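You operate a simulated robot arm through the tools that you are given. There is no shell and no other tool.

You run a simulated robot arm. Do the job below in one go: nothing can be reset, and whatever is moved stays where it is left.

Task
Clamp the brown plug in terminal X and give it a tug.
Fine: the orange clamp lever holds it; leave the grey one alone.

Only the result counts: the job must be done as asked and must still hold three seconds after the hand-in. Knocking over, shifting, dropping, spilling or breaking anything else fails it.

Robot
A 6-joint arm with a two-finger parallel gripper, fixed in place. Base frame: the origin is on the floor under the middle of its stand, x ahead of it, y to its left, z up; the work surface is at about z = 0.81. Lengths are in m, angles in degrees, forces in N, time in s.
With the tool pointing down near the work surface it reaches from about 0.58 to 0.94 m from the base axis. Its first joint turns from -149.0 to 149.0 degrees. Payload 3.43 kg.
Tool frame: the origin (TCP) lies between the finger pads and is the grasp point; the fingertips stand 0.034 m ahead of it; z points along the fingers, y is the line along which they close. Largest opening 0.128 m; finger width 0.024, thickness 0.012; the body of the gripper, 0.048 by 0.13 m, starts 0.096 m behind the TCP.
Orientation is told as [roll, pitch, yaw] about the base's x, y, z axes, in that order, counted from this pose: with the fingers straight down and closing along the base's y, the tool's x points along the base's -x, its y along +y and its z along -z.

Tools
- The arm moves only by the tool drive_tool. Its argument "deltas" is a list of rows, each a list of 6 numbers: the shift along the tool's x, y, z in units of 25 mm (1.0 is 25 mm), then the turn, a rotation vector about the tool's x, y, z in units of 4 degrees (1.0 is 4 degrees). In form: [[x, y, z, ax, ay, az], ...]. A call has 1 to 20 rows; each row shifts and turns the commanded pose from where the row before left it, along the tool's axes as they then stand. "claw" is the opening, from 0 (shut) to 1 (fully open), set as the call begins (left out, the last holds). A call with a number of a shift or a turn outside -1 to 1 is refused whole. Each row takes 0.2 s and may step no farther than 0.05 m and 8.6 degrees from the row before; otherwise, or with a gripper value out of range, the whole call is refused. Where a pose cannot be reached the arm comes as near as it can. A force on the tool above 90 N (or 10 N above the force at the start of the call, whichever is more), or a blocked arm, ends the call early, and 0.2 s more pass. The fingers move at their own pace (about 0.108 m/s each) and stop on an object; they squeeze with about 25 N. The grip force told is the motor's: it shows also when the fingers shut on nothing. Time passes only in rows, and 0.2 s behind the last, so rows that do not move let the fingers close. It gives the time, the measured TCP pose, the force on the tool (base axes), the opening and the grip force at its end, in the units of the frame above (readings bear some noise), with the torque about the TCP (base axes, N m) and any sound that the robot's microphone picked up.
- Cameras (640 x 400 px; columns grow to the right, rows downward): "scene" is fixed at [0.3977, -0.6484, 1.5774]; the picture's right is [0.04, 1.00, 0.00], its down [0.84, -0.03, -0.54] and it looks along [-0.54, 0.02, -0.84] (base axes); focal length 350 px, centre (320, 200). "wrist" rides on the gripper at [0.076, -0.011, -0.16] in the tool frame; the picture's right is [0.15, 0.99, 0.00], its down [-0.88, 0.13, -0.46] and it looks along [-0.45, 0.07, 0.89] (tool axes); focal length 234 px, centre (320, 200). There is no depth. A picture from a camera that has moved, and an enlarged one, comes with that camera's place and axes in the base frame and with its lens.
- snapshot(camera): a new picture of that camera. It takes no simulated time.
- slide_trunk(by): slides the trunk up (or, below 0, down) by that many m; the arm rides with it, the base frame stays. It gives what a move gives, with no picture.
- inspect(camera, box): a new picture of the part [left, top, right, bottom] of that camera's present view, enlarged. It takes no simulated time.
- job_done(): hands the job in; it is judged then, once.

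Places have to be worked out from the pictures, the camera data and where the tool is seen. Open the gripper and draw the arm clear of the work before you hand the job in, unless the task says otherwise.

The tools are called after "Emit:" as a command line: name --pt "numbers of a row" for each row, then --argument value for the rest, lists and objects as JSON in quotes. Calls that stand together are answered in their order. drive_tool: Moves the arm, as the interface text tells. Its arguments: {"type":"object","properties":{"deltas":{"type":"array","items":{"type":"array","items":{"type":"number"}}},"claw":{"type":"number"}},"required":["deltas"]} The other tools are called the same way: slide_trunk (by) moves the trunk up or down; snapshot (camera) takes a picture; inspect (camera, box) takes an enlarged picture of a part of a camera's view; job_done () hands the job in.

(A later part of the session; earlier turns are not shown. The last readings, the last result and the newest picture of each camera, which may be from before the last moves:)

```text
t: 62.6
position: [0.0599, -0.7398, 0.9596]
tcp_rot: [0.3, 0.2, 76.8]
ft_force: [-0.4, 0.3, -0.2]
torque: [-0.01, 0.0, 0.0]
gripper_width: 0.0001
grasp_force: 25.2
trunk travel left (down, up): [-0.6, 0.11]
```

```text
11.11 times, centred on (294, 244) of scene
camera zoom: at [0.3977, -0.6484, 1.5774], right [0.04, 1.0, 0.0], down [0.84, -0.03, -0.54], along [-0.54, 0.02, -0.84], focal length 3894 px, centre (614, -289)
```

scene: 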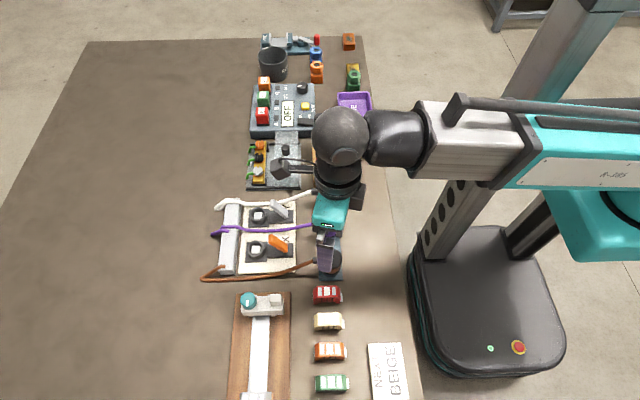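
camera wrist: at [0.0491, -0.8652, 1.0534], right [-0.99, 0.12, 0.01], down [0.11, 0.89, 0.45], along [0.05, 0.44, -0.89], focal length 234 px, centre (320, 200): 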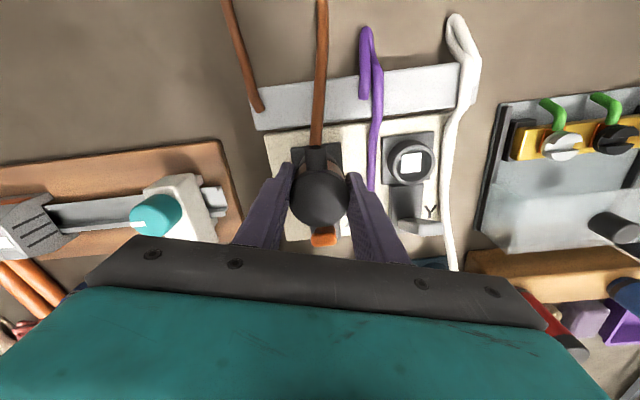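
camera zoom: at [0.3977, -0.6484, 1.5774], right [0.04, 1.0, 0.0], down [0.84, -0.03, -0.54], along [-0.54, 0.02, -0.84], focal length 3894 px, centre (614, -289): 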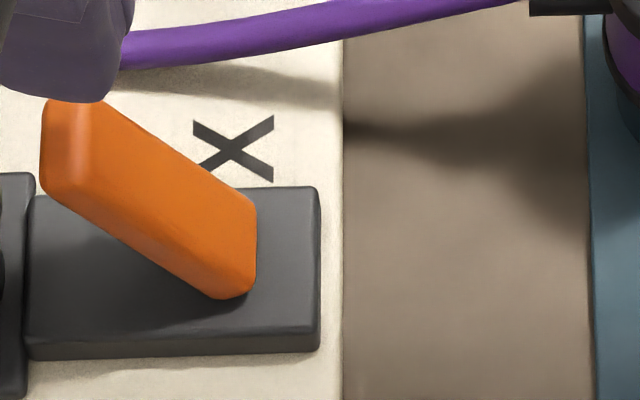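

The lever is unmoved and nothing else was disturbed. My push ran nearly along the lever's own axis, so it wasn't a fair test of direction. Next I'll grip the lever tip from both sides (fingers at ±x) and feel gently which way it swings. First I'll open to 45 mm and descend around it.

Emit:
drive_tool --claw 0.35 --pt "0.06 0.02 0 0 0 0" --pt "0 0 0 0 0 0" --pt "0 0 0.5 0 0 0" --pt "0 0 0.6 0 0 0" --pt "0 0 0.6 0 0 0" --pt "0 0 0.6 0 0 0" --pt "0 0 0.6 0 0 0" --pt "0 0 0 0 0 0"

Emit:
inspect --camera "scene" --box '[230, 210, 310, 270]'

Emit:
inspect --camera "wrist" --box '[250, 120, 390, 230]'

```text
t: 64.4
position: [0.0588, -0.7424, 0.8876]
tcp_rot: [0.4, 0.3, 76.8]
ft_force: [-0.1, 0.3, 0.4]
torque: [0.04, 0.01, -0.03]
gripper_width: 0.0447
grasp_force: 0.1
trunk travel left (down, up): [-0.6, 0.11]
```

```text
6.67 times, centred on (270, 240) of scene
camera zoom: at [0.3977, -0.6484, 1.5774], right [0.04, 1.0, 0.0], down [0.84, -0.03, -0.54], along [-0.54, 0.02, -0.84], focal length 2336 px, centre (653, -67)
```

zoom: 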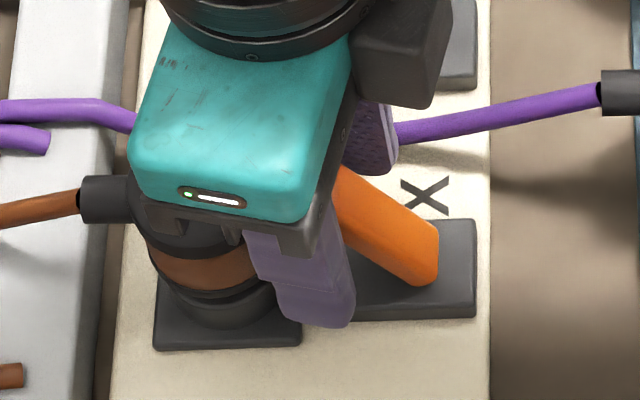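

```text
3.64 times, centred on (320, 175) of wrist
camera zoom: at [0.0528, -0.8196, 1.0469], right [-1.0, 0.08, 0.01], down [0.08, 0.89, 0.45], along [0.03, 0.45, -0.89], focal length 852 px, centre (320, 291)
```

zoom: 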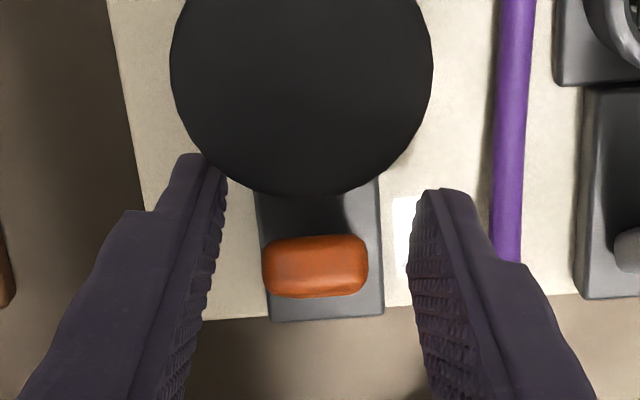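

The lever tip lies neatly between the fingers with no contact anywhere. I'll lower 6 mm more for a better hold and close on it.

Emit:
drive_tool --pt "-0.03 0 0.25 0 0 0" --pt "0 0 0 0 0 0"

Emit:
drive_tool --claw 0.0 --pt "0 0 0 0 0 0" --pt "0 0 0 0 0 0" --pt "0 0 0 0 0 0"

```text
t: 65.0
position: [0.0582, -0.7407, 0.881]
tcp_rot: [0.4, 0.2, 76.9]
ft_force: [0.1, -1.3, -0.3]
torque: [0.0, -0.03, 0.0]
gripper_width: 0.0447
grasp_force: 0.0
trunk travel left (down, up): [-0.6, 0.11]
```

```text
t: 65.8
position: [0.0592, -0.7403, 0.8806]
tcp_rot: [0.4, 0.3, 77.0]
ft_force: [1.1, -1.7, -0.2]
torque: [-0.05, 0.98, 1.13]
gripper_width: 0.0257
grasp_force: 44.6
trunk travel left (down, up): [-0.6, 0.11]
```

The lever is gripped. First I'll feel gently toward +y: 4.5 mm along its arc, split into two steps.

Emit:
drive_tool --pt "-0.088 0.02 -0.043 0 0 0" --pt "-0.088 0.02 -0.043 0 0 0" --pt "0 0 0 0 0 0"

```text
t: 66.6
position: [0.0591, -0.7409, 0.8802]
tcp_rot: [0.3, 0.6, 76.9]
ft_force: [3.0, -21.8, -6.9]
torque: [-1.34, 1.05, 0.99]
gripper_width: 0.0256
grasp_force: 45.1
trunk travel left (down, up): [-0.6, 0.11]
```

Toward +y it's held: 22 N and no motion. I'll return and try the other way, toward -y and down.

Emit:
drive_tool --pt "0.088 -0.02 0.043 0 0 0" --pt "0.088 -0.02 0.043 0 0 0" --pt "0.088 -0.02 0.043 0 0 0" --pt "0.088 -0.02 0.043 0 0 0" --pt "0 0 0 0 0 0"

```text
t: 67.8
position: [0.0606, -0.743, 0.8807]
tcp_rot: [0.3, 0.2, 76.9]
ft_force: [2.7, 16.9, 13.8]
torque: [0.56, 0.75, 0.9]
gripper_width: 0.0257
grasp_force: 44.5
trunk travel left (down, up): [-0.6, 0.11]
```

Both ways show about 22 N for the same commanded push, so the lever is simply stiff. I'll push harder toward -y/down in steps and watch whether it yields.

Emit:
drive_tool --pt "0.088 -0.02 0.043 0 0 0" --pt "0.088 -0.02 0.043 0 0 0" --pt "0 0 0 0 0 0"

```text
t: 68.6
position: [0.0581, -0.7479, 0.8775]
tcp_rot: [0.3, 0.2, 76.9]
ft_force: [5.2, 18.5, 11.2]
torque: [0.05, 0.71, 0.72]
gripper_width: 0.0245
grasp_force: 45.4
trunk travel left (down, up): [-0.6, 0.11]
```

The grip moved 5 mm toward -y and 3 mm down at constant force. Either the lever is turning or the fingers are slipping, so I'll look.

Emit:
inspect --camera "scene" --box '[230, 210, 310, 270]'

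Emit:
inspect --camera "scene" --box '[275, 226, 312, 262]'

Emit:
inspect --camera "wrist" --box '[250, 120, 390, 230]'

```text
6.67 times, centred on (270, 240) of scene
camera zoom: at [0.3977, -0.6484, 1.5774], right [0.04, 1.0, 0.0], down [0.84, -0.03, -0.54], along [-0.54, 0.02, -0.84], focal length 2336 px, centre (653, -67)
```

zoom: 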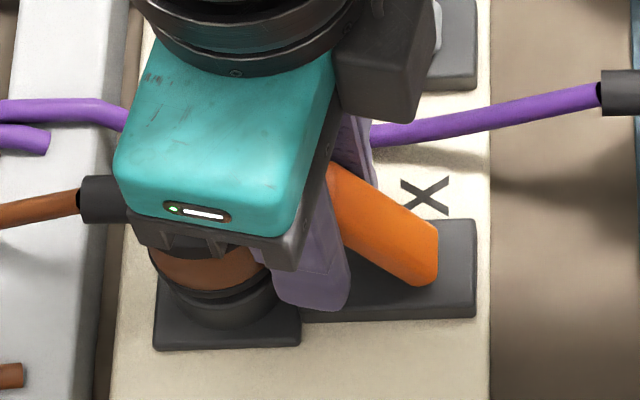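

```text
11.11 times, centred on (294, 244) of scene
camera zoom: at [0.3977, -0.6484, 1.5774], right [0.04, 1.0, 0.0], down [0.84, -0.03, -0.54], along [-0.54, 0.02, -0.84], focal length 3894 px, centre (614, -289)
```

zoom: 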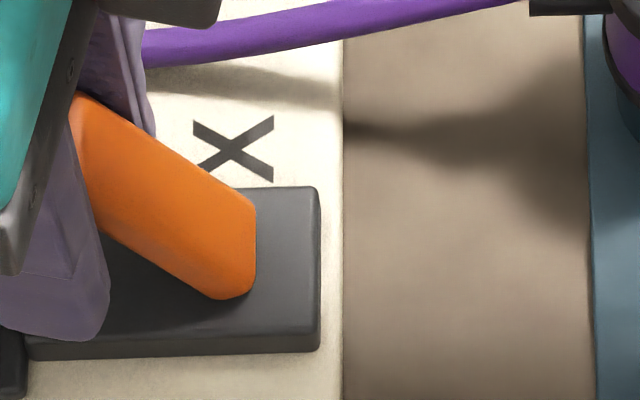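

```text
3.64 times, centred on (320, 175) of wrist
camera zoom: at [0.0526, -0.8251, 1.038], right [-1.0, 0.08, 0.01], down [0.07, 0.89, 0.45], along [0.03, 0.45, -0.89], focal length 852 px, centre (320, 291)
```

zoom: 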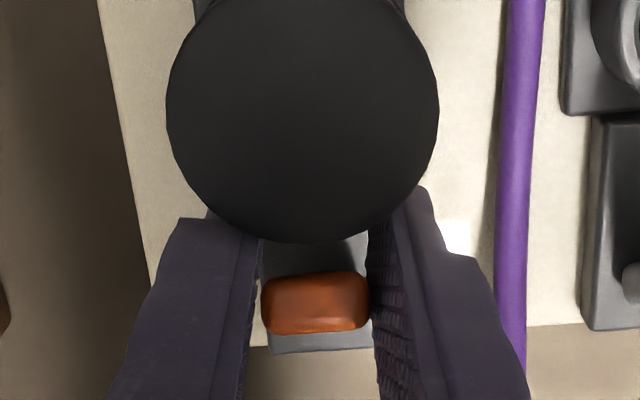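

The lever itself hasn't moved; the fingers slipped toward the cap. I'll release and back away before touching the plug. Since the lever is solid both ways and the plug sits about 9 mm proud of the ring, versus about 4 mm for the plugs in the rack, I suspect the square post is a key that the plug has yet to drop over.

Emit:
drive_tool --claw 0.35 --pt "0 0 0 0 0 0" --pt "-0.2 0.045 0 0 0 0" --pt "0 0 0 0 0 0" --pt "0 0 -0.6 0 0 0" --pt "0 0 -0.8 0 0 0" --pt "0 0 -0.8 0 0 0" --pt "0 0 -0.8 0 0 0" --pt "0 0 0 0 0 0"

Emit:
inspect --camera "scene" --box '[238, 222, 278, 264]'

Emit:
inspect --camera "wrist" --box '[380, 60, 450, 130]'

```text
t: 70.4
position: [0.0567, -0.7445, 0.9523]
tcp_rot: [0.3, 0.4, 76.9]
ft_force: [0.1, -0.3, 0.0]
torque: [-0.03, 0.0, -0.04]
gripper_width: 0.0446
grasp_force: 0.1
trunk travel left (down, up): [-0.6, 0.11]
```

```text
9.52 times, centred on (258, 243) of scene
camera zoom: at [0.3977, -0.6484, 1.5774], right [0.04, 1.0, 0.0], down [0.84, -0.03, -0.54], along [-0.54, 0.02, -0.84], focal length 3337 px, centre (910, -210)
```

zoom: 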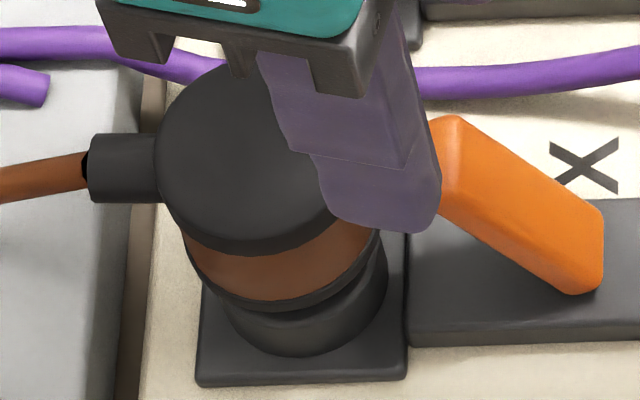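

```text
5.71 times, centred on (415, 95) of wrist
camera zoom: at [0.0513, -0.8222, 1.1107], right [-1.0, 0.08, 0.01], down [0.08, 0.89, 0.45], along [0.03, 0.45, -0.89], focal length 1338 px, centre (-223, 800)
```

zoom: 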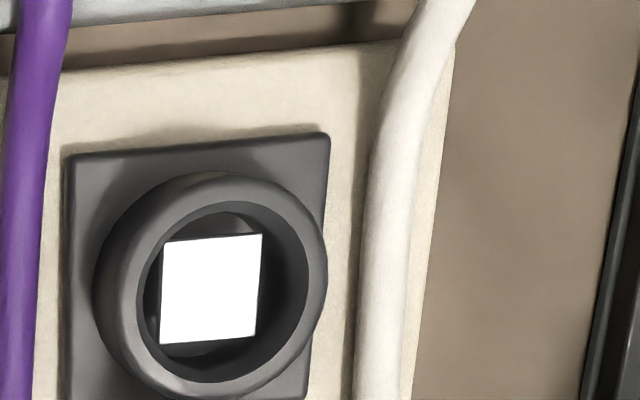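

From here I can view socket Y's interior at a steeper angle. I'll zoom in to judge how tall the square post is.

Emit:
inspect --camera "wrist" --box '[392, 90, 418, 116]'

Emit:
inspect --camera "scene" --box '[244, 204, 270, 226]'

```text
15.38 times, centred on (405, 103) of wrist
camera zoom: at [0.0513, -0.8222, 1.1107], right [-1.0, 0.08, 0.01], down [0.08, 0.89, 0.45], along [0.03, 0.45, -0.89], focal length 3603 px, centre (-988, 1692)
```

zoom: 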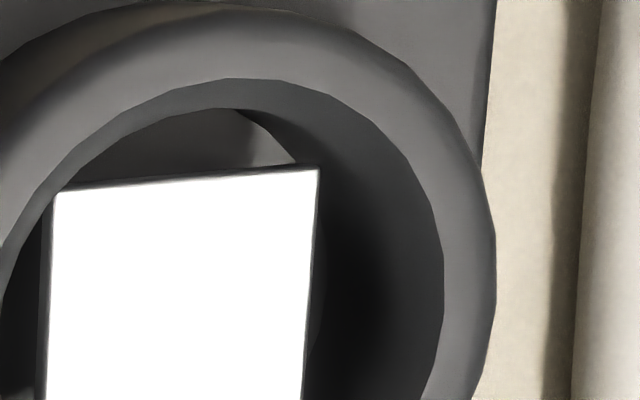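

```text
16.00 times, centred on (257, 215) of scene
camera zoom: at [0.3977, -0.6484, 1.5774], right [0.04, 1.0, 0.0], down [0.84, -0.03, -0.54], along [-0.54, 0.02, -0.84], focal length 5607 px, centre (1328, -40)
```

zoom: 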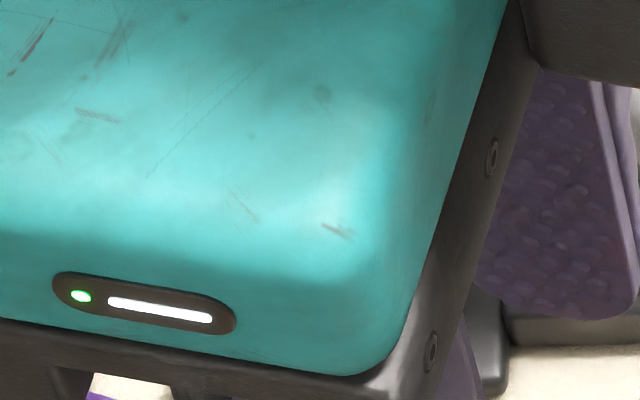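

The post is just a thin pad, so the plug is on its seat, and the lever's swing toward -y would bring its tip down onto the plug's flange. That makes this the closing direction, and it just needs a well-directed push. I'll put the closed fingers on the lever's +y side and push square to its face, toward -y and down.

Emit:
drive_tool --claw 0.0 --pt "0 0 -0.5 0 0 0" --pt "-0.5 0.08 0 0 0 0" --pt "-0.5 0.08 0 0 0 0" --pt "-0.4 0.1 0 0 0 0" --pt "0 0 0 0 0 0"

Emit:
inspect --camera "wrist" --box '[260, 80, 380, 200]'

Emit:
inspect --camera "scene" --box '[230, 210, 310, 270]'

```text
t: 71.6
position: [0.0595, -0.7105, 0.9619]
tcp_rot: [0.2, 0.4, 76.9]
ft_force: [1.1, -0.5, 0.3]
torque: [0.0, 0.0, 0.02]
gripper_width: 0.0
grasp_force: 24.7
trunk travel left (down, up): [-0.6, 0.11]
```

```text
3.33 times, centred on (320, 140) of wrist
camera zoom: at [0.0538, -0.7876, 1.123], right [-1.0, 0.08, 0.01], down [0.08, 0.89, 0.45], along [0.03, 0.45, -0.89], focal length 781 px, centre (320, 400)
```

zoom: 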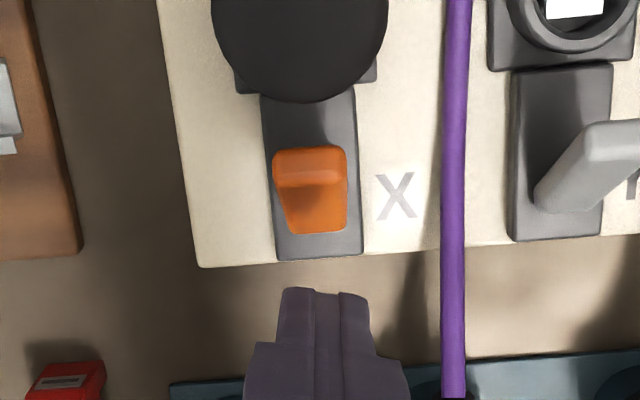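

```text
6.67 times, centred on (270, 240) of scene
camera zoom: at [0.3977, -0.6484, 1.5774], right [0.04, 1.0, 0.0], down [0.84, -0.03, -0.54], along [-0.54, 0.02, -0.84], focal length 2336 px, centre (653, -67)
```

zoom: 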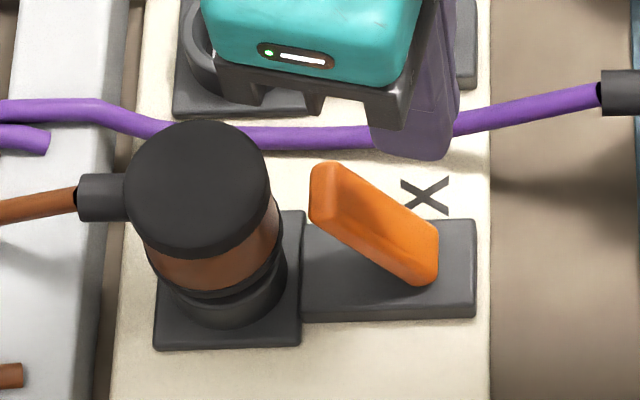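

Fingers are on the +y side of the lever with free space below. I'll lower so the tips are at z ≈ 0.88.

Emit:
drive_tool --pt "0 0 0.64 0 0 0" --pt "0 0 0.64 0 0 0" --pt "0 0 0.64 0 0 0" --pt "0 0 0 0 0 0"

Emit:
drive_tool --pt "0.07 -0.016 0.04 0 0 0" --pt "0.07 -0.016 0.04 0 0 0" --pt "0.07 -0.016 0.04 0 0 0" --pt "0.07 -0.016 0.04 0 0 0" --pt "0 0 0 0 0 0"

Emit:
inspect --camera "scene" --box '[230, 210, 310, 270]'

```text
t: 72.6
position: [0.0596, -0.71, 0.9146]
tcp_rot: [0.3, 0.3, 76.9]
ft_force: [0.2, 0.9, -0.4]
torque: [0.01, 0.0, 0.02]
gripper_width: 0.0001
grasp_force: 24.8
trunk travel left (down, up): [-0.6, 0.11]
```

```text
t: 73.8
position: [0.0593, -0.717, 0.911]
tcp_rot: [0.3, 0.3, 77.0]
ft_force: [-0.5, -0.1, 0.5]
torque: [0.05, 0.02, 0.01]
gripper_width: 0.0
grasp_force: 24.8
trunk travel left (down, up): [-0.6, 0.11]
```

```text
6.67 times, centred on (270, 240) of scene
camera zoom: at [0.3977, -0.6484, 1.5774], right [0.04, 1.0, 0.0], down [0.84, -0.03, -0.54], along [-0.54, 0.02, -0.84], focal length 2336 px, centre (653, -67)
```

zoom: 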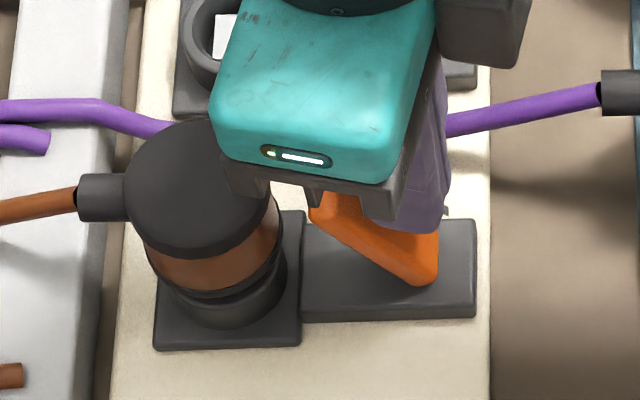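

No contact yet. I'll continue the push in small steps.

Emit:
drive_tool --pt "0.07 -0.016 0.04 0 0 0" --pt "0.07 -0.016 0.04 0 0 0" --pt "0.07 -0.016 0.04 0 0 0" --pt "0 0 0 0 0 0"

```text
t: 74.8
position: [0.0602, -0.7187, 0.9103]
tcp_rot: [0.4, 0.1, 76.9]
ft_force: [-0.9, 21.0, 10.9]
torque: [0.6, -0.08, 0.16]
gripper_width: 0.0
grasp_force: 24.6
trunk travel left (down, up): [-0.6, 0.11]
```

Contact at 24 N, square to the lever, which is still holding. I'll increase the push gradually.

Emit:
drive_tool --pt "0.07 -0.016 0.04 0 0 0" --pt "0.07 -0.016 0.04 0 0 0" --pt "0 0 0 0 0 0"

```text
t: 75.6
position: [0.0592, -0.7203, 0.9097]
tcp_rot: [0.5, -0.1, 76.9]
ft_force: [2.0, 33.4, 23.4]
torque: [0.85, -0.21, 0.22]
gripper_width: 0.0001
grasp_force: 25.0
trunk travel left (down, up): [-0.6, 0.11]
```

Now 41 N and the tip advanced about 1.5 mm. I'll take one more increment and then look at the lever.

Emit:
drive_tool --pt "0.07 -0.016 0.03 0 0 0" --pt "0.07 -0.016 0.03 0 0 0" --pt "0 0 0 0 0 0"

Emit:
inspect --camera "scene" --box '[275, 226, 312, 262]'

Emit:
inspect --camera "wrist" --box '[260, 100, 380, 200]'

```text
t: 76.4
position: [0.0597, -0.7231, 0.9101]
tcp_rot: [0.5, -0.5, 76.9]
ft_force: [2.0, 46.7, 36.1]
torque: [1.15, -0.28, 0.28]
gripper_width: 0.0002
grasp_force: 24.9
trunk travel left (down, up): [-0.6, 0.11]
```

```text
11.11 times, centred on (294, 244) of scene
camera zoom: at [0.3977, -0.6484, 1.5774], right [0.04, 1.0, 0.0], down [0.84, -0.03, -0.54], along [-0.54, 0.02, -0.84], focal length 3894 px, centre (614, -289)
```

zoom: 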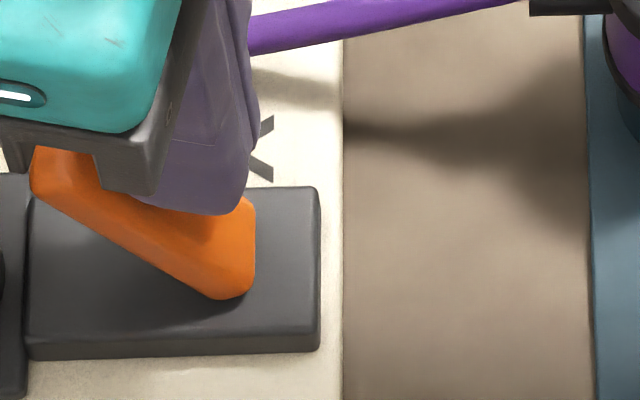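

```text
4.00 times, centred on (320, 150) of wrist
camera zoom: at [0.0539, -0.8, 1.0689], right [-1.0, 0.08, 0.01], down [0.07, 0.88, 0.46], along [0.03, 0.46, -0.89], focal length 937 px, centre (320, 400)
```

zoom: 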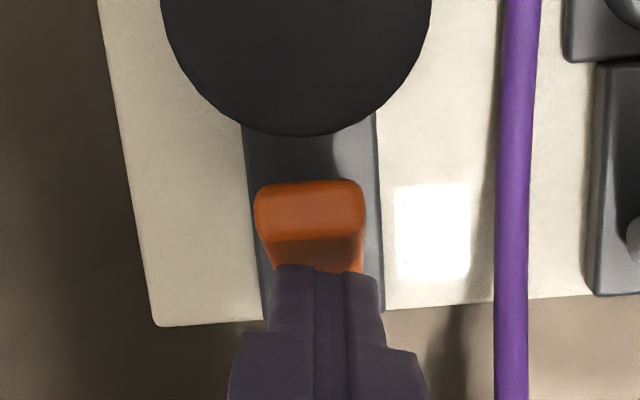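

The lever has begun to turn: its tip is visibly further toward -y. I'm pushing close to the pivot, though. I'll back off, check whether it stays where it is, then push nearer the tip for better leverage.

Emit:
drive_tool --pt "-0.2 0.046 -0.1 0 0 0" --pt "-0.2 0.046 -0.1 0 0 0" --pt "-0.2 0.046 -0.2 0 0 0" --pt "0 0 -0.4 0 0 0" --pt "0 0 -0.8 0 0 0" --pt "0 0 0 0 0 0"

Emit:
inspect --camera "scene" --box '[275, 226, 312, 262]'

Emit:
inspect --camera "scene" --box '[230, 210, 310, 270]'

```text
t: 77.8
position: [0.0597, -0.7155, 0.9455]
tcp_rot: [0.3, 0.3, 77.0]
ft_force: [0.1, 0.5, 0.0]
torque: [-0.02, -0.03, -0.01]
gripper_width: 0.0001
grasp_force: 24.6
trunk travel left (down, up): [-0.6, 0.11]
```

```text
11.11 times, centred on (294, 244) of scene
camera zoom: at [0.3977, -0.6484, 1.5774], right [0.04, 1.0, 0.0], down [0.84, -0.03, -0.54], along [-0.54, 0.02, -0.84], focal length 3894 px, centre (614, -289)
```

zoom: 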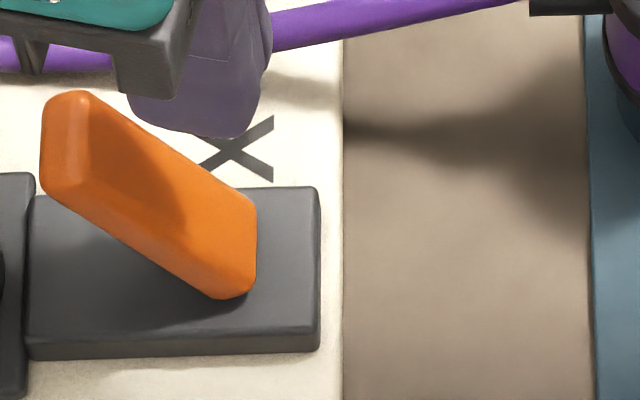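

```text
6.67 times, centred on (270, 240) of scene
camera zoom: at [0.3977, -0.6484, 1.5774], right [0.04, 1.0, 0.0], down [0.84, -0.03, -0.54], along [-0.54, 0.02, -0.84], focal length 2336 px, centre (653, -67)
```

zoom: 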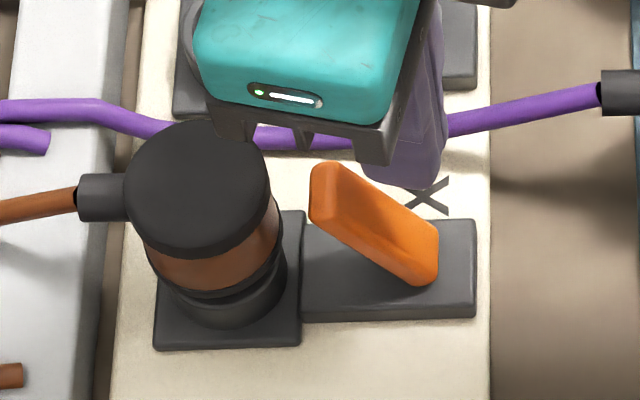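

The lever sprang straight back, so -y is a hard stop and it must swing away from the socket, toward +y. A friction grip was too weak for that, so I'll turn the tool to yaw 0. Then one thin finger can go between the cap and the lever tip and pull positively toward +y.

Emit:
drive_tool --pt "0 0 -1 0 0 0" --pt "0 0 -1 0 0 0" --pt "0 0 0 0 0 1" --pt "0 0 0 0 0 1" --pt "0 0 0 0 0 1" --pt "0 0 0 0 0 1" --pt "0 0 0 0 0 1" --pt "0 0 0 0 0 1" --pt "0 0 0 0 0 1" --pt "0 0 0 0 0 1" --pt "0 0 0 0 0 1" --pt "0 0 0 0 0 1" --pt "0 0 0 0 0 1" --pt "0 0 0 0 0 1" --pt "0 0 0 0 0 1" --pt "0 0 0 0 0 1" --pt "0 0 0 0 0 1" --pt "0 0 0 0 0 1" --pt "0 0 0 0 0 1" --pt "0 0 0 0 0 1"

Emit:
drive_tool --claw 0.45 --pt "0 0 0 0 0 1" --pt "0 0 0 0 0 0.25" --pt "0 0 0 0 0 0" --pt "0 0 0 0 0 0"

Emit:
snapshot --camera "wrist"

Emit:
snapshot --camera "scene"

```text
t: 82.0
position: [0.0607, -0.7145, 0.9945]
tcp_rot: [-0.2, 0.4, 4.9]
ft_force: [0.2, 0.2, 0.2]
torque: [-0.01, -0.01, 0.02]
gripper_width: 0.0
grasp_force: 24.8
trunk travel left (down, up): [-0.6, 0.11]
```

```text
t: 83.0
position: [0.0624, -0.7145, 0.9937]
tcp_rot: [-0.1, 0.2, -0.1]
ft_force: [-0.6, -0.2, 0.0]
torque: [-0.01, 0.01, 0.01]
gripper_width: 0.0577
grasp_force: 0.0
trunk travel left (down, up): [-0.6, 0.11]
```

```text
taken
camera wrist: at [-0.015, -0.7264, 1.1546], right [-0.14, 0.99, 0.0], down [0.88, 0.13, 0.45], along [0.45, 0.06, -0.89], focal length 234 px, centre (320, 200)
```

wrist: 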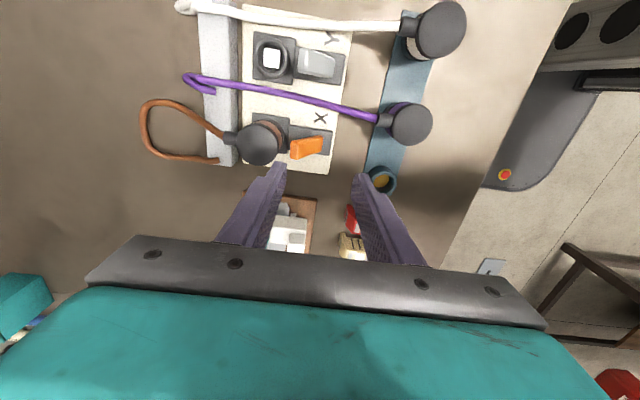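

```text
taken
```

scene: 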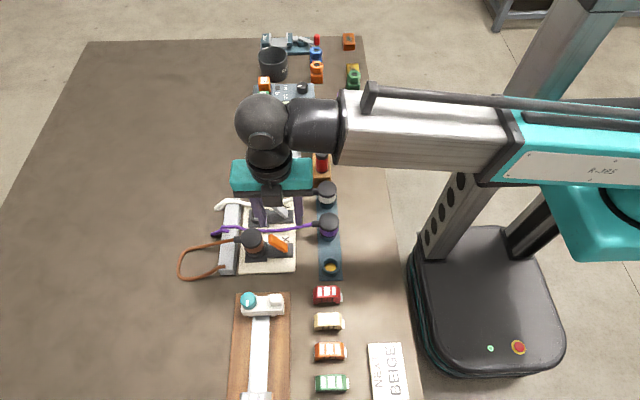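

From this side I get a fresh view of the plug, ring, and lever in profile. I'll zoom in.

Emit:
inspect --camera "wrist" --box '[230, 100, 340, 180]'

Emit:
inspect --camera "wrist" --box '[236, 112, 296, 168]'

Emit:
inspect --camera "wrist" --box '[245, 28, 350, 95]'

```text
5.00 times, centred on (285, 140) of wrist
camera zoom: at [-0.015, -0.7264, 1.1546], right [-0.14, 0.99, 0.0], down [0.88, 0.13, 0.45], along [0.45, 0.06, -0.89], focal length 1171 px, centre (495, 500)
```

zoom: 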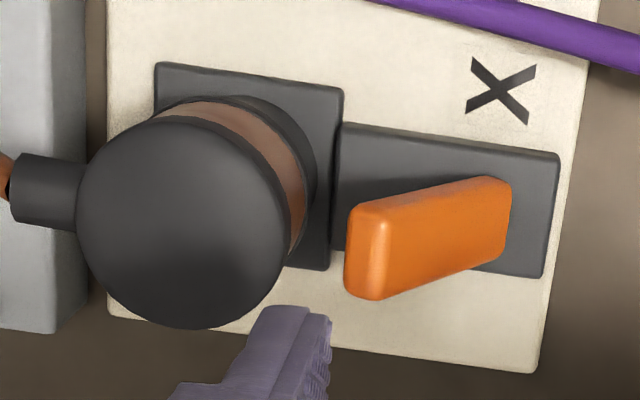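

```text
7.14 times, centred on (266, 140) of wrist
camera zoom: at [-0.015, -0.7264, 1.1546], right [-0.14, 0.99, 0.0], down [0.88, 0.13, 0.45], along [0.45, 0.06, -0.89], focal length 1673 px, centre (706, 629)
```

zoom: 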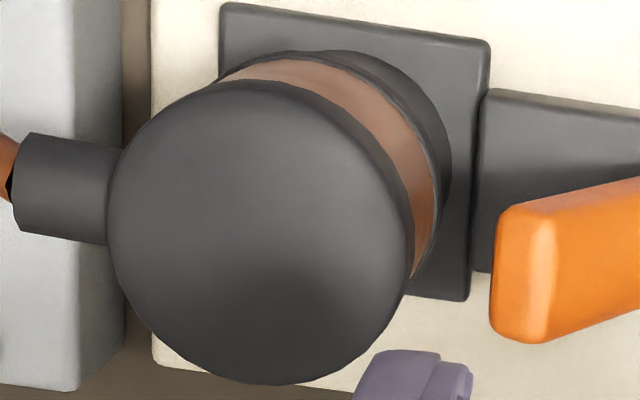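

```text
5.97 times, centred on (298, 62) of wrist
camera zoom: at [-0.015, -0.7264, 1.1546], right [-0.14, 0.99, 0.0], down [0.88, 0.13, 0.45], along [0.45, 0.06, -0.89], focal length 1398 px, centre (454, 1027)
```

zoom: 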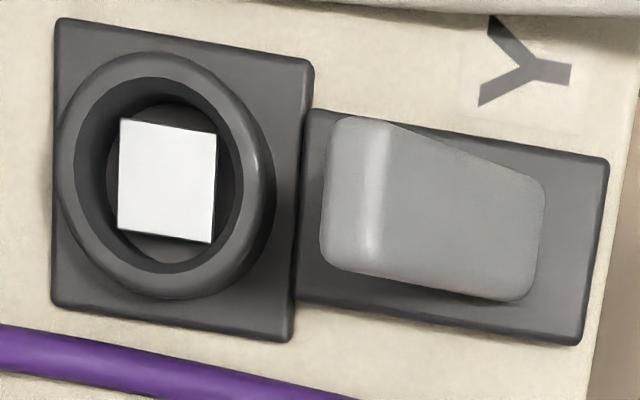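

The gap between cap and lever tip is only about 12 mm, too tight for a finger, and the deep hole under that thin plate leaves me unsure about the seat. The safest course is to lift the plug back out and look at its underside before forcing anything. I'll turn back to yaw 77 and go above the plug.

Emit:
drive_tool --pt "0 0 0 0 0 -1" --pt "0 0 0 0 0 -1" --pt "0 0 0 0 0 -1" --pt "0 0 0 0 0 -1" --pt "0 0 0 0 0 -1" --pt "0 0 0 0 0 -1" --pt "0 0 0 0 0 -1" --pt "0 0 0 0 0 -1" --pt "0 0 0 0 0 -1" --pt "0 0 0 0 0 -1" --pt "0 0 0 0 0 -1" --pt "0 0 0 0 0 -1" --pt "0 0 0 0 0 -1" --pt "0 0 0 0 0 -1" --pt "0 0 0 0 0 -1" --pt "0 0 0 0 0 -1" --pt "0 0 0 0 0 -1" --pt "0 0 0 0 0 -1" --pt "0 0 0 0 0 -1" --pt "0 0 0 0 0 -0.25"

Emit:
drive_tool --claw 0.43 --pt "0.74 -0.14 0 0 0 0" --pt "0.74 -0.14 0 0 0 0" --pt "0.74 -0.14 0 0 0 0" --pt "0.74 -0.14 0 0 0 0" --pt "0 0 0 0 0 0"

Emit:
inspect --camera "wrist" --box '[260, 100, 380, 200]'

```text
t: 87.2
position: [0.0613, -0.7141, 0.9954]
tcp_rot: [0.3, 0.3, 77.1]
ft_force: [0.6, -0.3, 0.2]
torque: [-0.01, -0.02, 0.01]
gripper_width: 0.0579
grasp_force: 0.1
trunk travel left (down, up): [-0.6, 0.11]
```

```text
t: 88.4
position: [0.0579, -0.7889, 0.9956]
tcp_rot: [0.3, 0.3, 76.8]
ft_force: [0.1, -0.4, 0.0]
torque: [0.03, 0.01, 0.01]
gripper_width: 0.055
grasp_force: 0.1
trunk travel left (down, up): [-0.6, 0.11]
```

```text
4.00 times, centred on (320, 150) of wrist
camera zoom: at [0.051, -0.8659, 1.1552], right [-1.0, 0.08, 0.01], down [0.08, 0.89, 0.45], along [0.03, 0.45, -0.89], focal length 937 px, centre (320, 400)
```

zoom: 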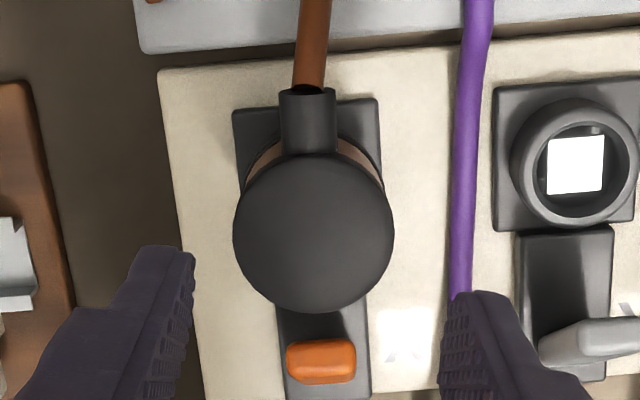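

The plug cap is within about 1 mm of the tool axis. I'll descend, grip it, and lift.

Emit:
drive_tool --pt "0 -0.04 0.7 0 0 0" --pt "0 0 0.7 0 0 0" --pt "0 0 0.7 0 0 0" --pt "0 0 0.7 0 0 0" --pt "0 0 0.7 0 0 0" --pt "0 0 0.6 0 0 0" --pt "0 0 0 0 0 0"

Emit:
drive_tool --claw 0.0 --pt "0 0 0 0 0 0" --pt "0 0 0 0 0 0" --pt "0 0 0 0 0 0"

Emit:
drive_tool --pt "0 0 -0.3 0 0 0" --pt "0 0 -0.4 0 0 0" --pt "0 0 -0.4 0 0 0" --pt "0 0 -0.6 0 0 0" --pt "0 0 -0.8 0 0 0" --pt "0 0 -1 0 0 0" --pt "0 0 -1 0 0 0" --pt "0 0 -1 0 0 0" --pt "0 0 0 0 0 0"

```text
t: 90.0
position: [0.0579, -0.7895, 0.8918]
tcp_rot: [0.4, 0.3, 76.9]
ft_force: [0.3, -0.3, -1.1]
torque: [0.0, -0.02, -0.01]
gripper_width: 0.0551
grasp_force: 0.1
trunk travel left (down, up): [-0.6, 0.11]
```

```text
t: 90.8
position: [0.058, -0.7876, 0.8932]
tcp_rot: [0.3, 0.3, 76.9]
ft_force: [-0.4, 0.7, 0.5]
torque: [0.01, 0.02, -0.02]
gripper_width: 0.0439
grasp_force: 25.0
trunk travel left (down, up): [-0.6, 0.11]
```

```text
t: 92.8
position: [0.0585, -0.789, 1.0305]
tcp_rot: [0.3, 0.4, 77.0]
ft_force: [-0.2, -0.2, -2.0]
torque: [0.01, -0.03, 0.0]
gripper_width: 0.0435
grasp_force: 24.7
trunk travel left (down, up): [-0.6, 0.11]
```

The plug came out freely. I'll tilt the hand so the plug's underside turns toward the scene camera (+x), in steps.

Emit:
drive_tool --pt "0 0 -0.5 1 0 0" --pt "0 0 -0.5 1 0 0" --pt "0 0 0 1 0 0" --pt "0 0 0 1 0 0" --pt "0 0 0 1 0 0" --pt "0 0 0 1 0 0" --pt "0 0 0 1 0 0" --pt "0 0 0 1 0 0" --pt "0 0 0 1 0 0" --pt "0 0 0 1 0 0"

Emit:
snapshot --camera "scene"

```text
t: 95.0
position: [0.0576, -0.7893, 1.055]
tcp_rot: [-39.7, 0.2, 76.6]
ft_force: [0.2, 0.3, -0.7]
torque: [-0.04, 0.02, -0.02]
gripper_width: 0.0438
grasp_force: 25.2
trunk travel left (down, up): [-0.6, 0.11]
```

```text
taken
```

scene: 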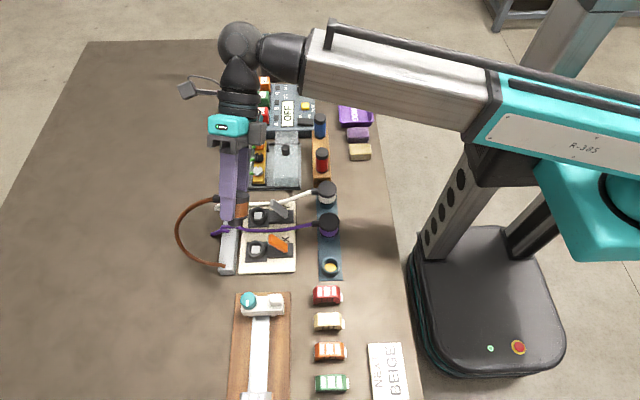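

The tilt works. I'll continue another 32° and then zoom in on the plug's bottom.

Emit:
drive_tool --pt "0 0 0 1 0 0" --pt "0 0 0 1 0 0" --pt "0 0 0 1 0 0" --pt "0 0 0 1 0 0" --pt "0 0 0 1 0 0" --pt "0 0 0 1 0 0" --pt "0 0 0 1 0 0" --pt "0 0 0 1 0 0" --pt "0 0 0 0 0 0"

Emit:
inspect --camera "scene" --box '[200, 160, 290, 250]'

```text
t: 97.0
position: [0.1098, -0.7906, 1.139]
tcp_rot: [-71.5, -0.8, 76.4]
ft_force: [-0.3, -1.4, -1.4]
torque: [0.0, 0.06, 0.03]
gripper_width: 0.0438
grasp_force: 25.1
out of reach, approached as far as the arm can: row 1, 2, 3, 4, 5, 6, 7, 8
trunk travel left (down, up): [-0.6, 0.11]
```

```text
4.44 times, centred on (245, 205) of scene
camera zoom: at [0.3977, -0.6484, 1.5774], right [0.04, 1.0, 0.0], down [0.84, -0.03, -0.54], along [-0.54, 0.02, -0.84], focal length 1557 px, centre (653, 178)
```

zoom: 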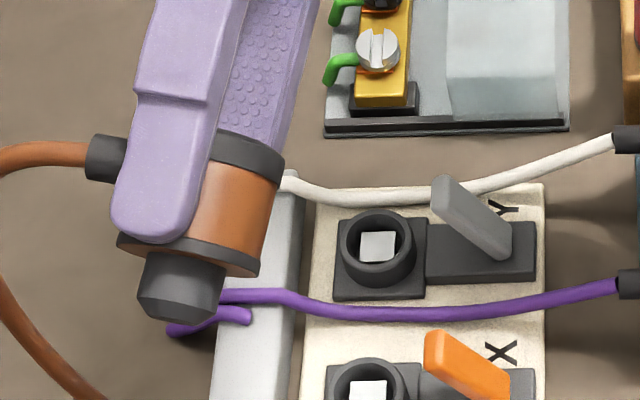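

The pin is now visible: dark, chamfered, about 13 mm in radius. I'll zoom in on its end.

Emit:
inspect --camera "scene" --box '[212, 188, 248, 212]'

Emit:
inspect --camera "scene" --box '[212, 205, 290, 262]'

```text
16.00 times, centred on (230, 200) of scene
camera zoom: at [0.3977, -0.6484, 1.5774], right [0.04, 1.0, 0.0], down [0.84, -0.03, -0.54], along [-0.54, 0.02, -0.84], focal length 5607 px, centre (1760, 200)
```

zoom: 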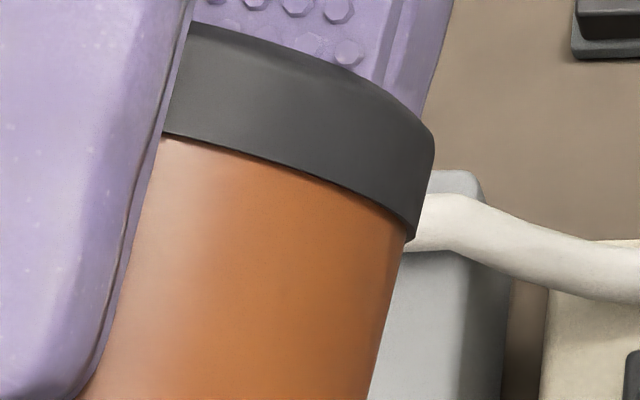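

```text
7.02 times, centred on (251, 234) of scene
camera zoom: at [0.3977, -0.6484, 1.5774], right [0.04, 1.0, 0.0], down [0.84, -0.03, -0.54], along [-0.54, 0.02, -0.84], focal length 2459 px, centre (804, -35)
```

zoom: 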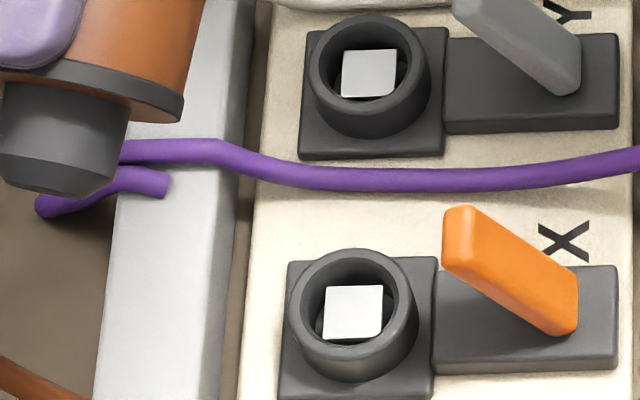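

I'll zoom right onto the pin end.

Emit:
inspect --camera "scene" --box '[200, 212, 236, 236]'

Emit:
snapshot --camera "wrist"

```text
16.00 times, centred on (218, 224) of scene
camera zoom: at [0.3977, -0.6484, 1.5774], right [0.04, 1.0, 0.0], down [0.84, -0.03, -0.54], along [-0.54, 0.02, -0.84], focal length 5607 px, centre (1952, -184)
```

zoom: 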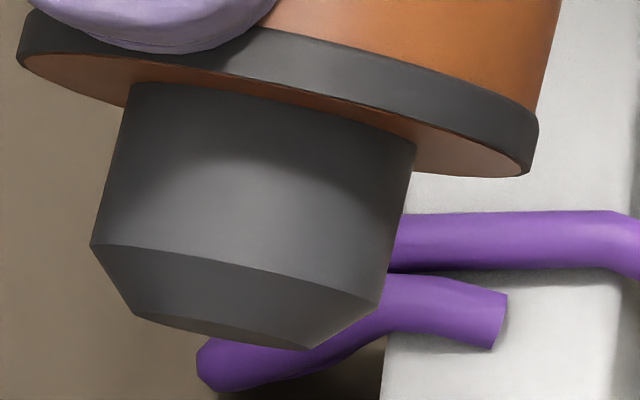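

```text
taken
camera wrist: at [-0.0528, -0.8319, 1.1993], right [-0.34, -0.06, -0.94], down [-0.26, 0.97, 0.03], along [0.91, 0.25, -0.34], focal length 234 px, centre (320, 200)
```

wrist: 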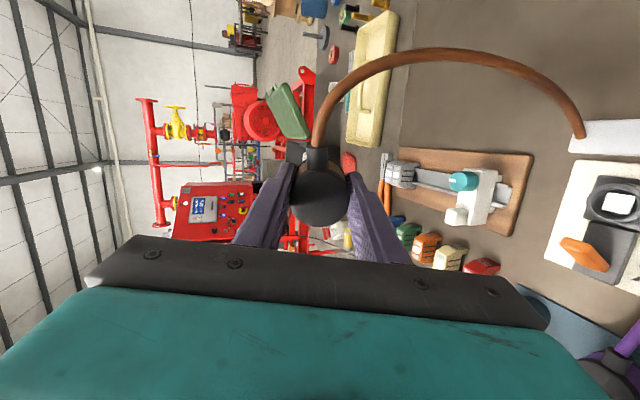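

The pin is a plain round cylinder about 18–19 mm long with a chamfered end and no key slot. So the socket depth decides the seat. Socket X is empty and unobstructed now, so I'll look at its interior at high zoom.

Emit:
inspect --camera "scene" --box '[242, 236, 270, 264]'

Emit:
inspect --camera "wrist" --box '[560, 150, 640, 290]'

```text
14.29 times, centred on (256, 250) of scene
camera zoom: at [0.3977, -0.6484, 1.5774], right [0.04, 1.0, 0.0], down [0.84, -0.03, -0.54], along [-0.54, 0.02, -0.84], focal length 5006 px, centre (1234, -514)
```

zoom: 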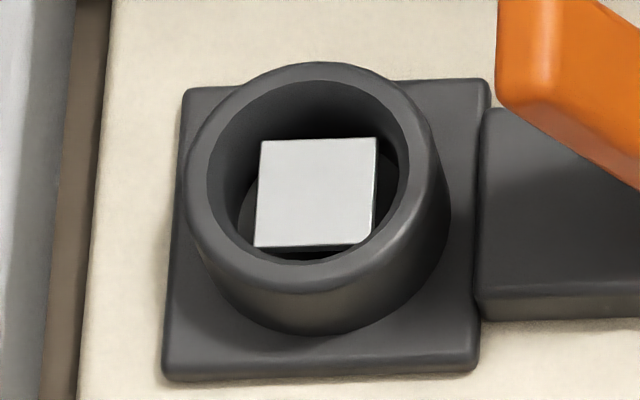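

```text
2.86 times, centred on (600, 220) of wrist
camera zoom: at [-0.0528, -0.8319, 1.1993], right [-0.34, -0.06, -0.94], down [-0.26, 0.97, 0.03], along [0.91, 0.25, -0.34], focal length 669 px, centre (-480, 143)
```

zoom: 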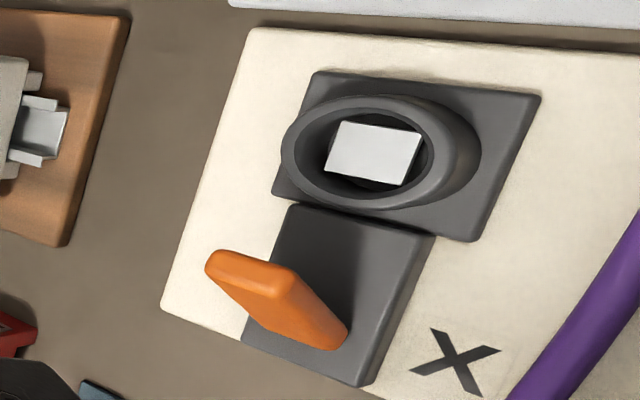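

Now I can see that the pin (about 18.6 mm) stopped on that white plate only about 7–9 mm down, while the hole behind the plate is much deeper. The plate may be a sprung contact that needs a firm press, since no click was heard. I'll untilt, re-insert, and then press on the cap from above with the closed fist.

Emit:
drive_tool --pt "0 0 0 -1 0 0" --pt "0 0 0 -1 0 0" --pt "0 0 0 -1 0 0" --pt "0 0 0 -1 0 0" --pt "0 0 0 -1 0 0" --pt "0 0 0 -1 0 0" --pt "0 0 0 -1 0 0" --pt "0 0 0 -1 0 0" --pt "0 0 0 -1 0 0" --pt "0 0 0 -1 0 0" --pt "0 0 0 -1 0 0" --pt "0 0 0 -1 0 0" --pt "0 0 0 -1 0 0" --pt "0 0 0 -1 0 0" --pt "0 0 0 -1 0 0" --pt "0 0 0 -1 0 0" --pt "0 0 0 -1 0 0" --pt "0 0 0 -0.9 0 0" --pt "0 0 0 0 0 0"

```text
t: 101.0
position: [0.1097, -0.79, 1.1392]
tcp_rot: [0.0, 0.3, 77.0]
ft_force: [0.7, 0.4, -1.0]
torque: [0.04, 0.02, 0.01]
gripper_width: 0.0437
grasp_force: 24.8
trunk travel left (down, up): [-0.6, 0.11]
```

Upright again. I'll move back over socket X's centre (0.059, -0.789) and come down to z ≈ 0.93.

Emit:
drive_tool --pt "0.139 0.66 0 0 0 0" --pt "0.139 0.66 0 0 0 0" --pt "0.139 0.66 0 0 0 0" --pt "0 0 1 0 0 0" --pt "0 0 1 0 0 0" --pt "0 0 1 0 0 0" --pt "0 0 1 0 0 0" --pt "0 0 1 0 0 0" --pt "0 0 1 0 0 0" --pt "0 0 1 0 0 0" --pt "0 0 0.8 0 0 0" --pt "0 0 0.4 0 0 0" --pt "0 0 0 0 0 0"

Emit:
inspect --camera "wrist" --box '[260, 100, 380, 230]'

Emit:
inspect --camera "scene" --box '[230, 210, 310, 270]'

```text
t: 103.8
position: [0.0602, -0.7905, 0.9342]
tcp_rot: [-0.1, 0.3, 77.0]
ft_force: [0.1, -0.5, -1.7]
torque: [-0.01, 0.0, 0.02]
gripper_width: 0.0437
grasp_force: 24.9
trunk travel left (down, up): [-0.6, 0.11]
```

```text
3.08 times, centred on (320, 165) of wrist
camera zoom: at [0.0527, -0.8673, 1.0942], right [-1.0, 0.08, 0.0], down [0.07, 0.89, 0.45], along [0.04, 0.45, -0.89], focal length 720 px, centre (320, 308)
```

zoom: 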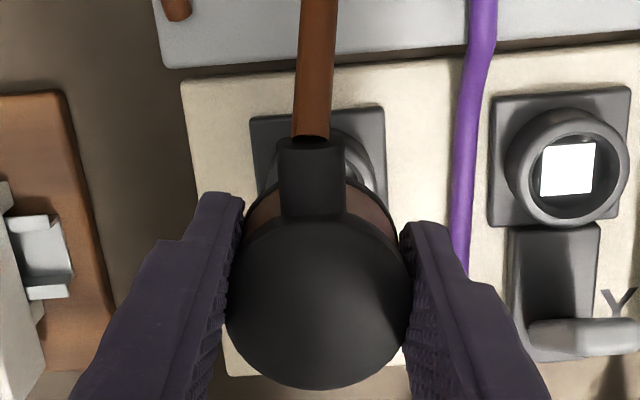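

```text
6.67 times, centred on (270, 240) of scene
camera zoom: at [0.3977, -0.6484, 1.5774], right [0.04, 1.0, 0.0], down [0.84, -0.03, -0.54], along [-0.54, 0.02, -0.84], focal length 2336 px, centre (653, -67)
```

zoom: 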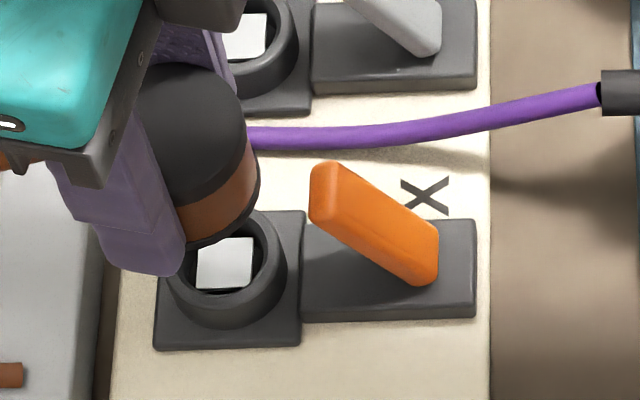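

The plug is over the ring again. I'll make a small centring correction and lower to the stop.

Emit:
drive_tool --pt "-0.038 0.05 0 0 0 0" --pt "0 0 0.4 0 0 0" --pt "0 0 0.4 0 0 0" --pt "0 0 0.3 0 0 0" --pt "0 0 0.2 0 0 0" --pt "0 0 0.15 0 0 0" --pt "0 0 0.15 0 0 0" --pt "0 0 0.08 0 0 0" --pt "0 0 0 0 0 0"

```text
t: 105.8
position: [0.0593, -0.7888, 0.8923]
tcp_rot: [-0.2, 0.3, 76.9]
ft_force: [0.1, 0.5, 8.0]
torque: [0.04, 0.05, -0.01]
gripper_width: 0.0438
grasp_force: 25.6
trunk travel left (down, up): [-0.6, 0.11]
```

It's at the same stop, 8 N. I'll release, rise, close the fist, and press on the cap's centre from above.

Emit:
drive_tool --claw 0.43 --pt "0 0 -0.04 0 0 0" --pt "0 0 0 0 0 0" --pt "0 0 0 0 0 0" --pt "0 0 -0.4 0 0 0" --pt "0 0 -0.8 0 0 0" --pt "0 0 -1 0 0 0" --pt "0 0 -1 0 0 0" --pt "0 0 0 0 0 0"

Emit:
drive_tool --claw 0.0 --pt "0 0 0 0 0 0" --pt "0 0 0 0 0 0" --pt "0 0 0 0 0 0" --pt "0 0 0.4 0 0 0" --pt "0 0 0.4 0 0 0" --pt "0 0 0 0 0 0"

Emit:
inspect --camera "wrist" --box '[260, 100, 380, 230]'

Emit:
inspect --camera "scene" --box '[230, 210, 310, 270]'

```text
t: 107.6
position: [0.0575, -0.7865, 0.9723]
tcp_rot: [-0.2, 0.2, 76.9]
ft_force: [0.7, 0.0, -0.1]
torque: [-0.01, -0.02, 0.0]
gripper_width: 0.0551
grasp_force: 0.1
trunk travel left (down, up): [-0.6, 0.11]
```

```text
t: 109.0
position: [0.0581, -0.788, 0.9527]
tcp_rot: [0.0, 0.3, 76.9]
ft_force: [0.1, -0.3, 0.4]
torque: [0.0, 0.0, 0.0]
gripper_width: 0.0
grasp_force: 25.1
trunk travel left (down, up): [-0.6, 0.11]
```

```text
3.08 times, centred on (320, 165) of wrist
camera zoom: at [0.0507, -0.8647, 1.1128], right [-1.0, 0.08, 0.0], down [0.07, 0.89, 0.45], along [0.04, 0.45, -0.89], focal length 720 px, centre (320, 308)
```

zoom: 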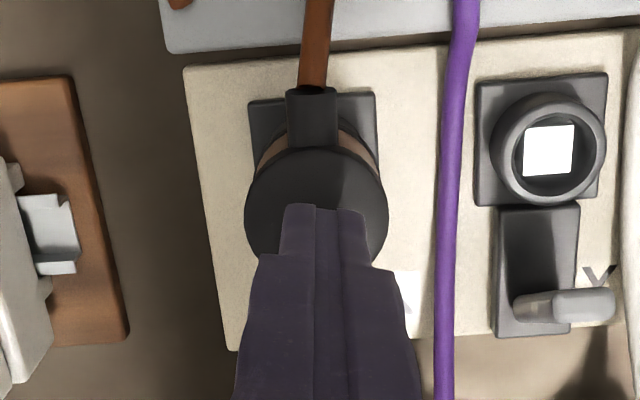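

```text
6.67 times, centred on (270, 240) of scene
camera zoom: at [0.3977, -0.6484, 1.5774], right [0.04, 1.0, 0.0], down [0.84, -0.03, -0.54], along [-0.54, 0.02, -0.84], focal length 2336 px, centre (653, -67)
```

zoom: 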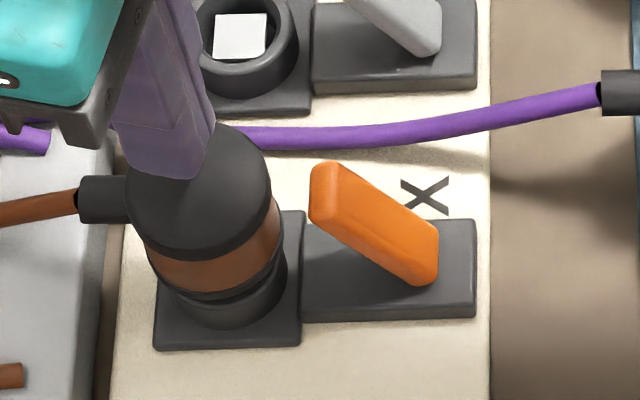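

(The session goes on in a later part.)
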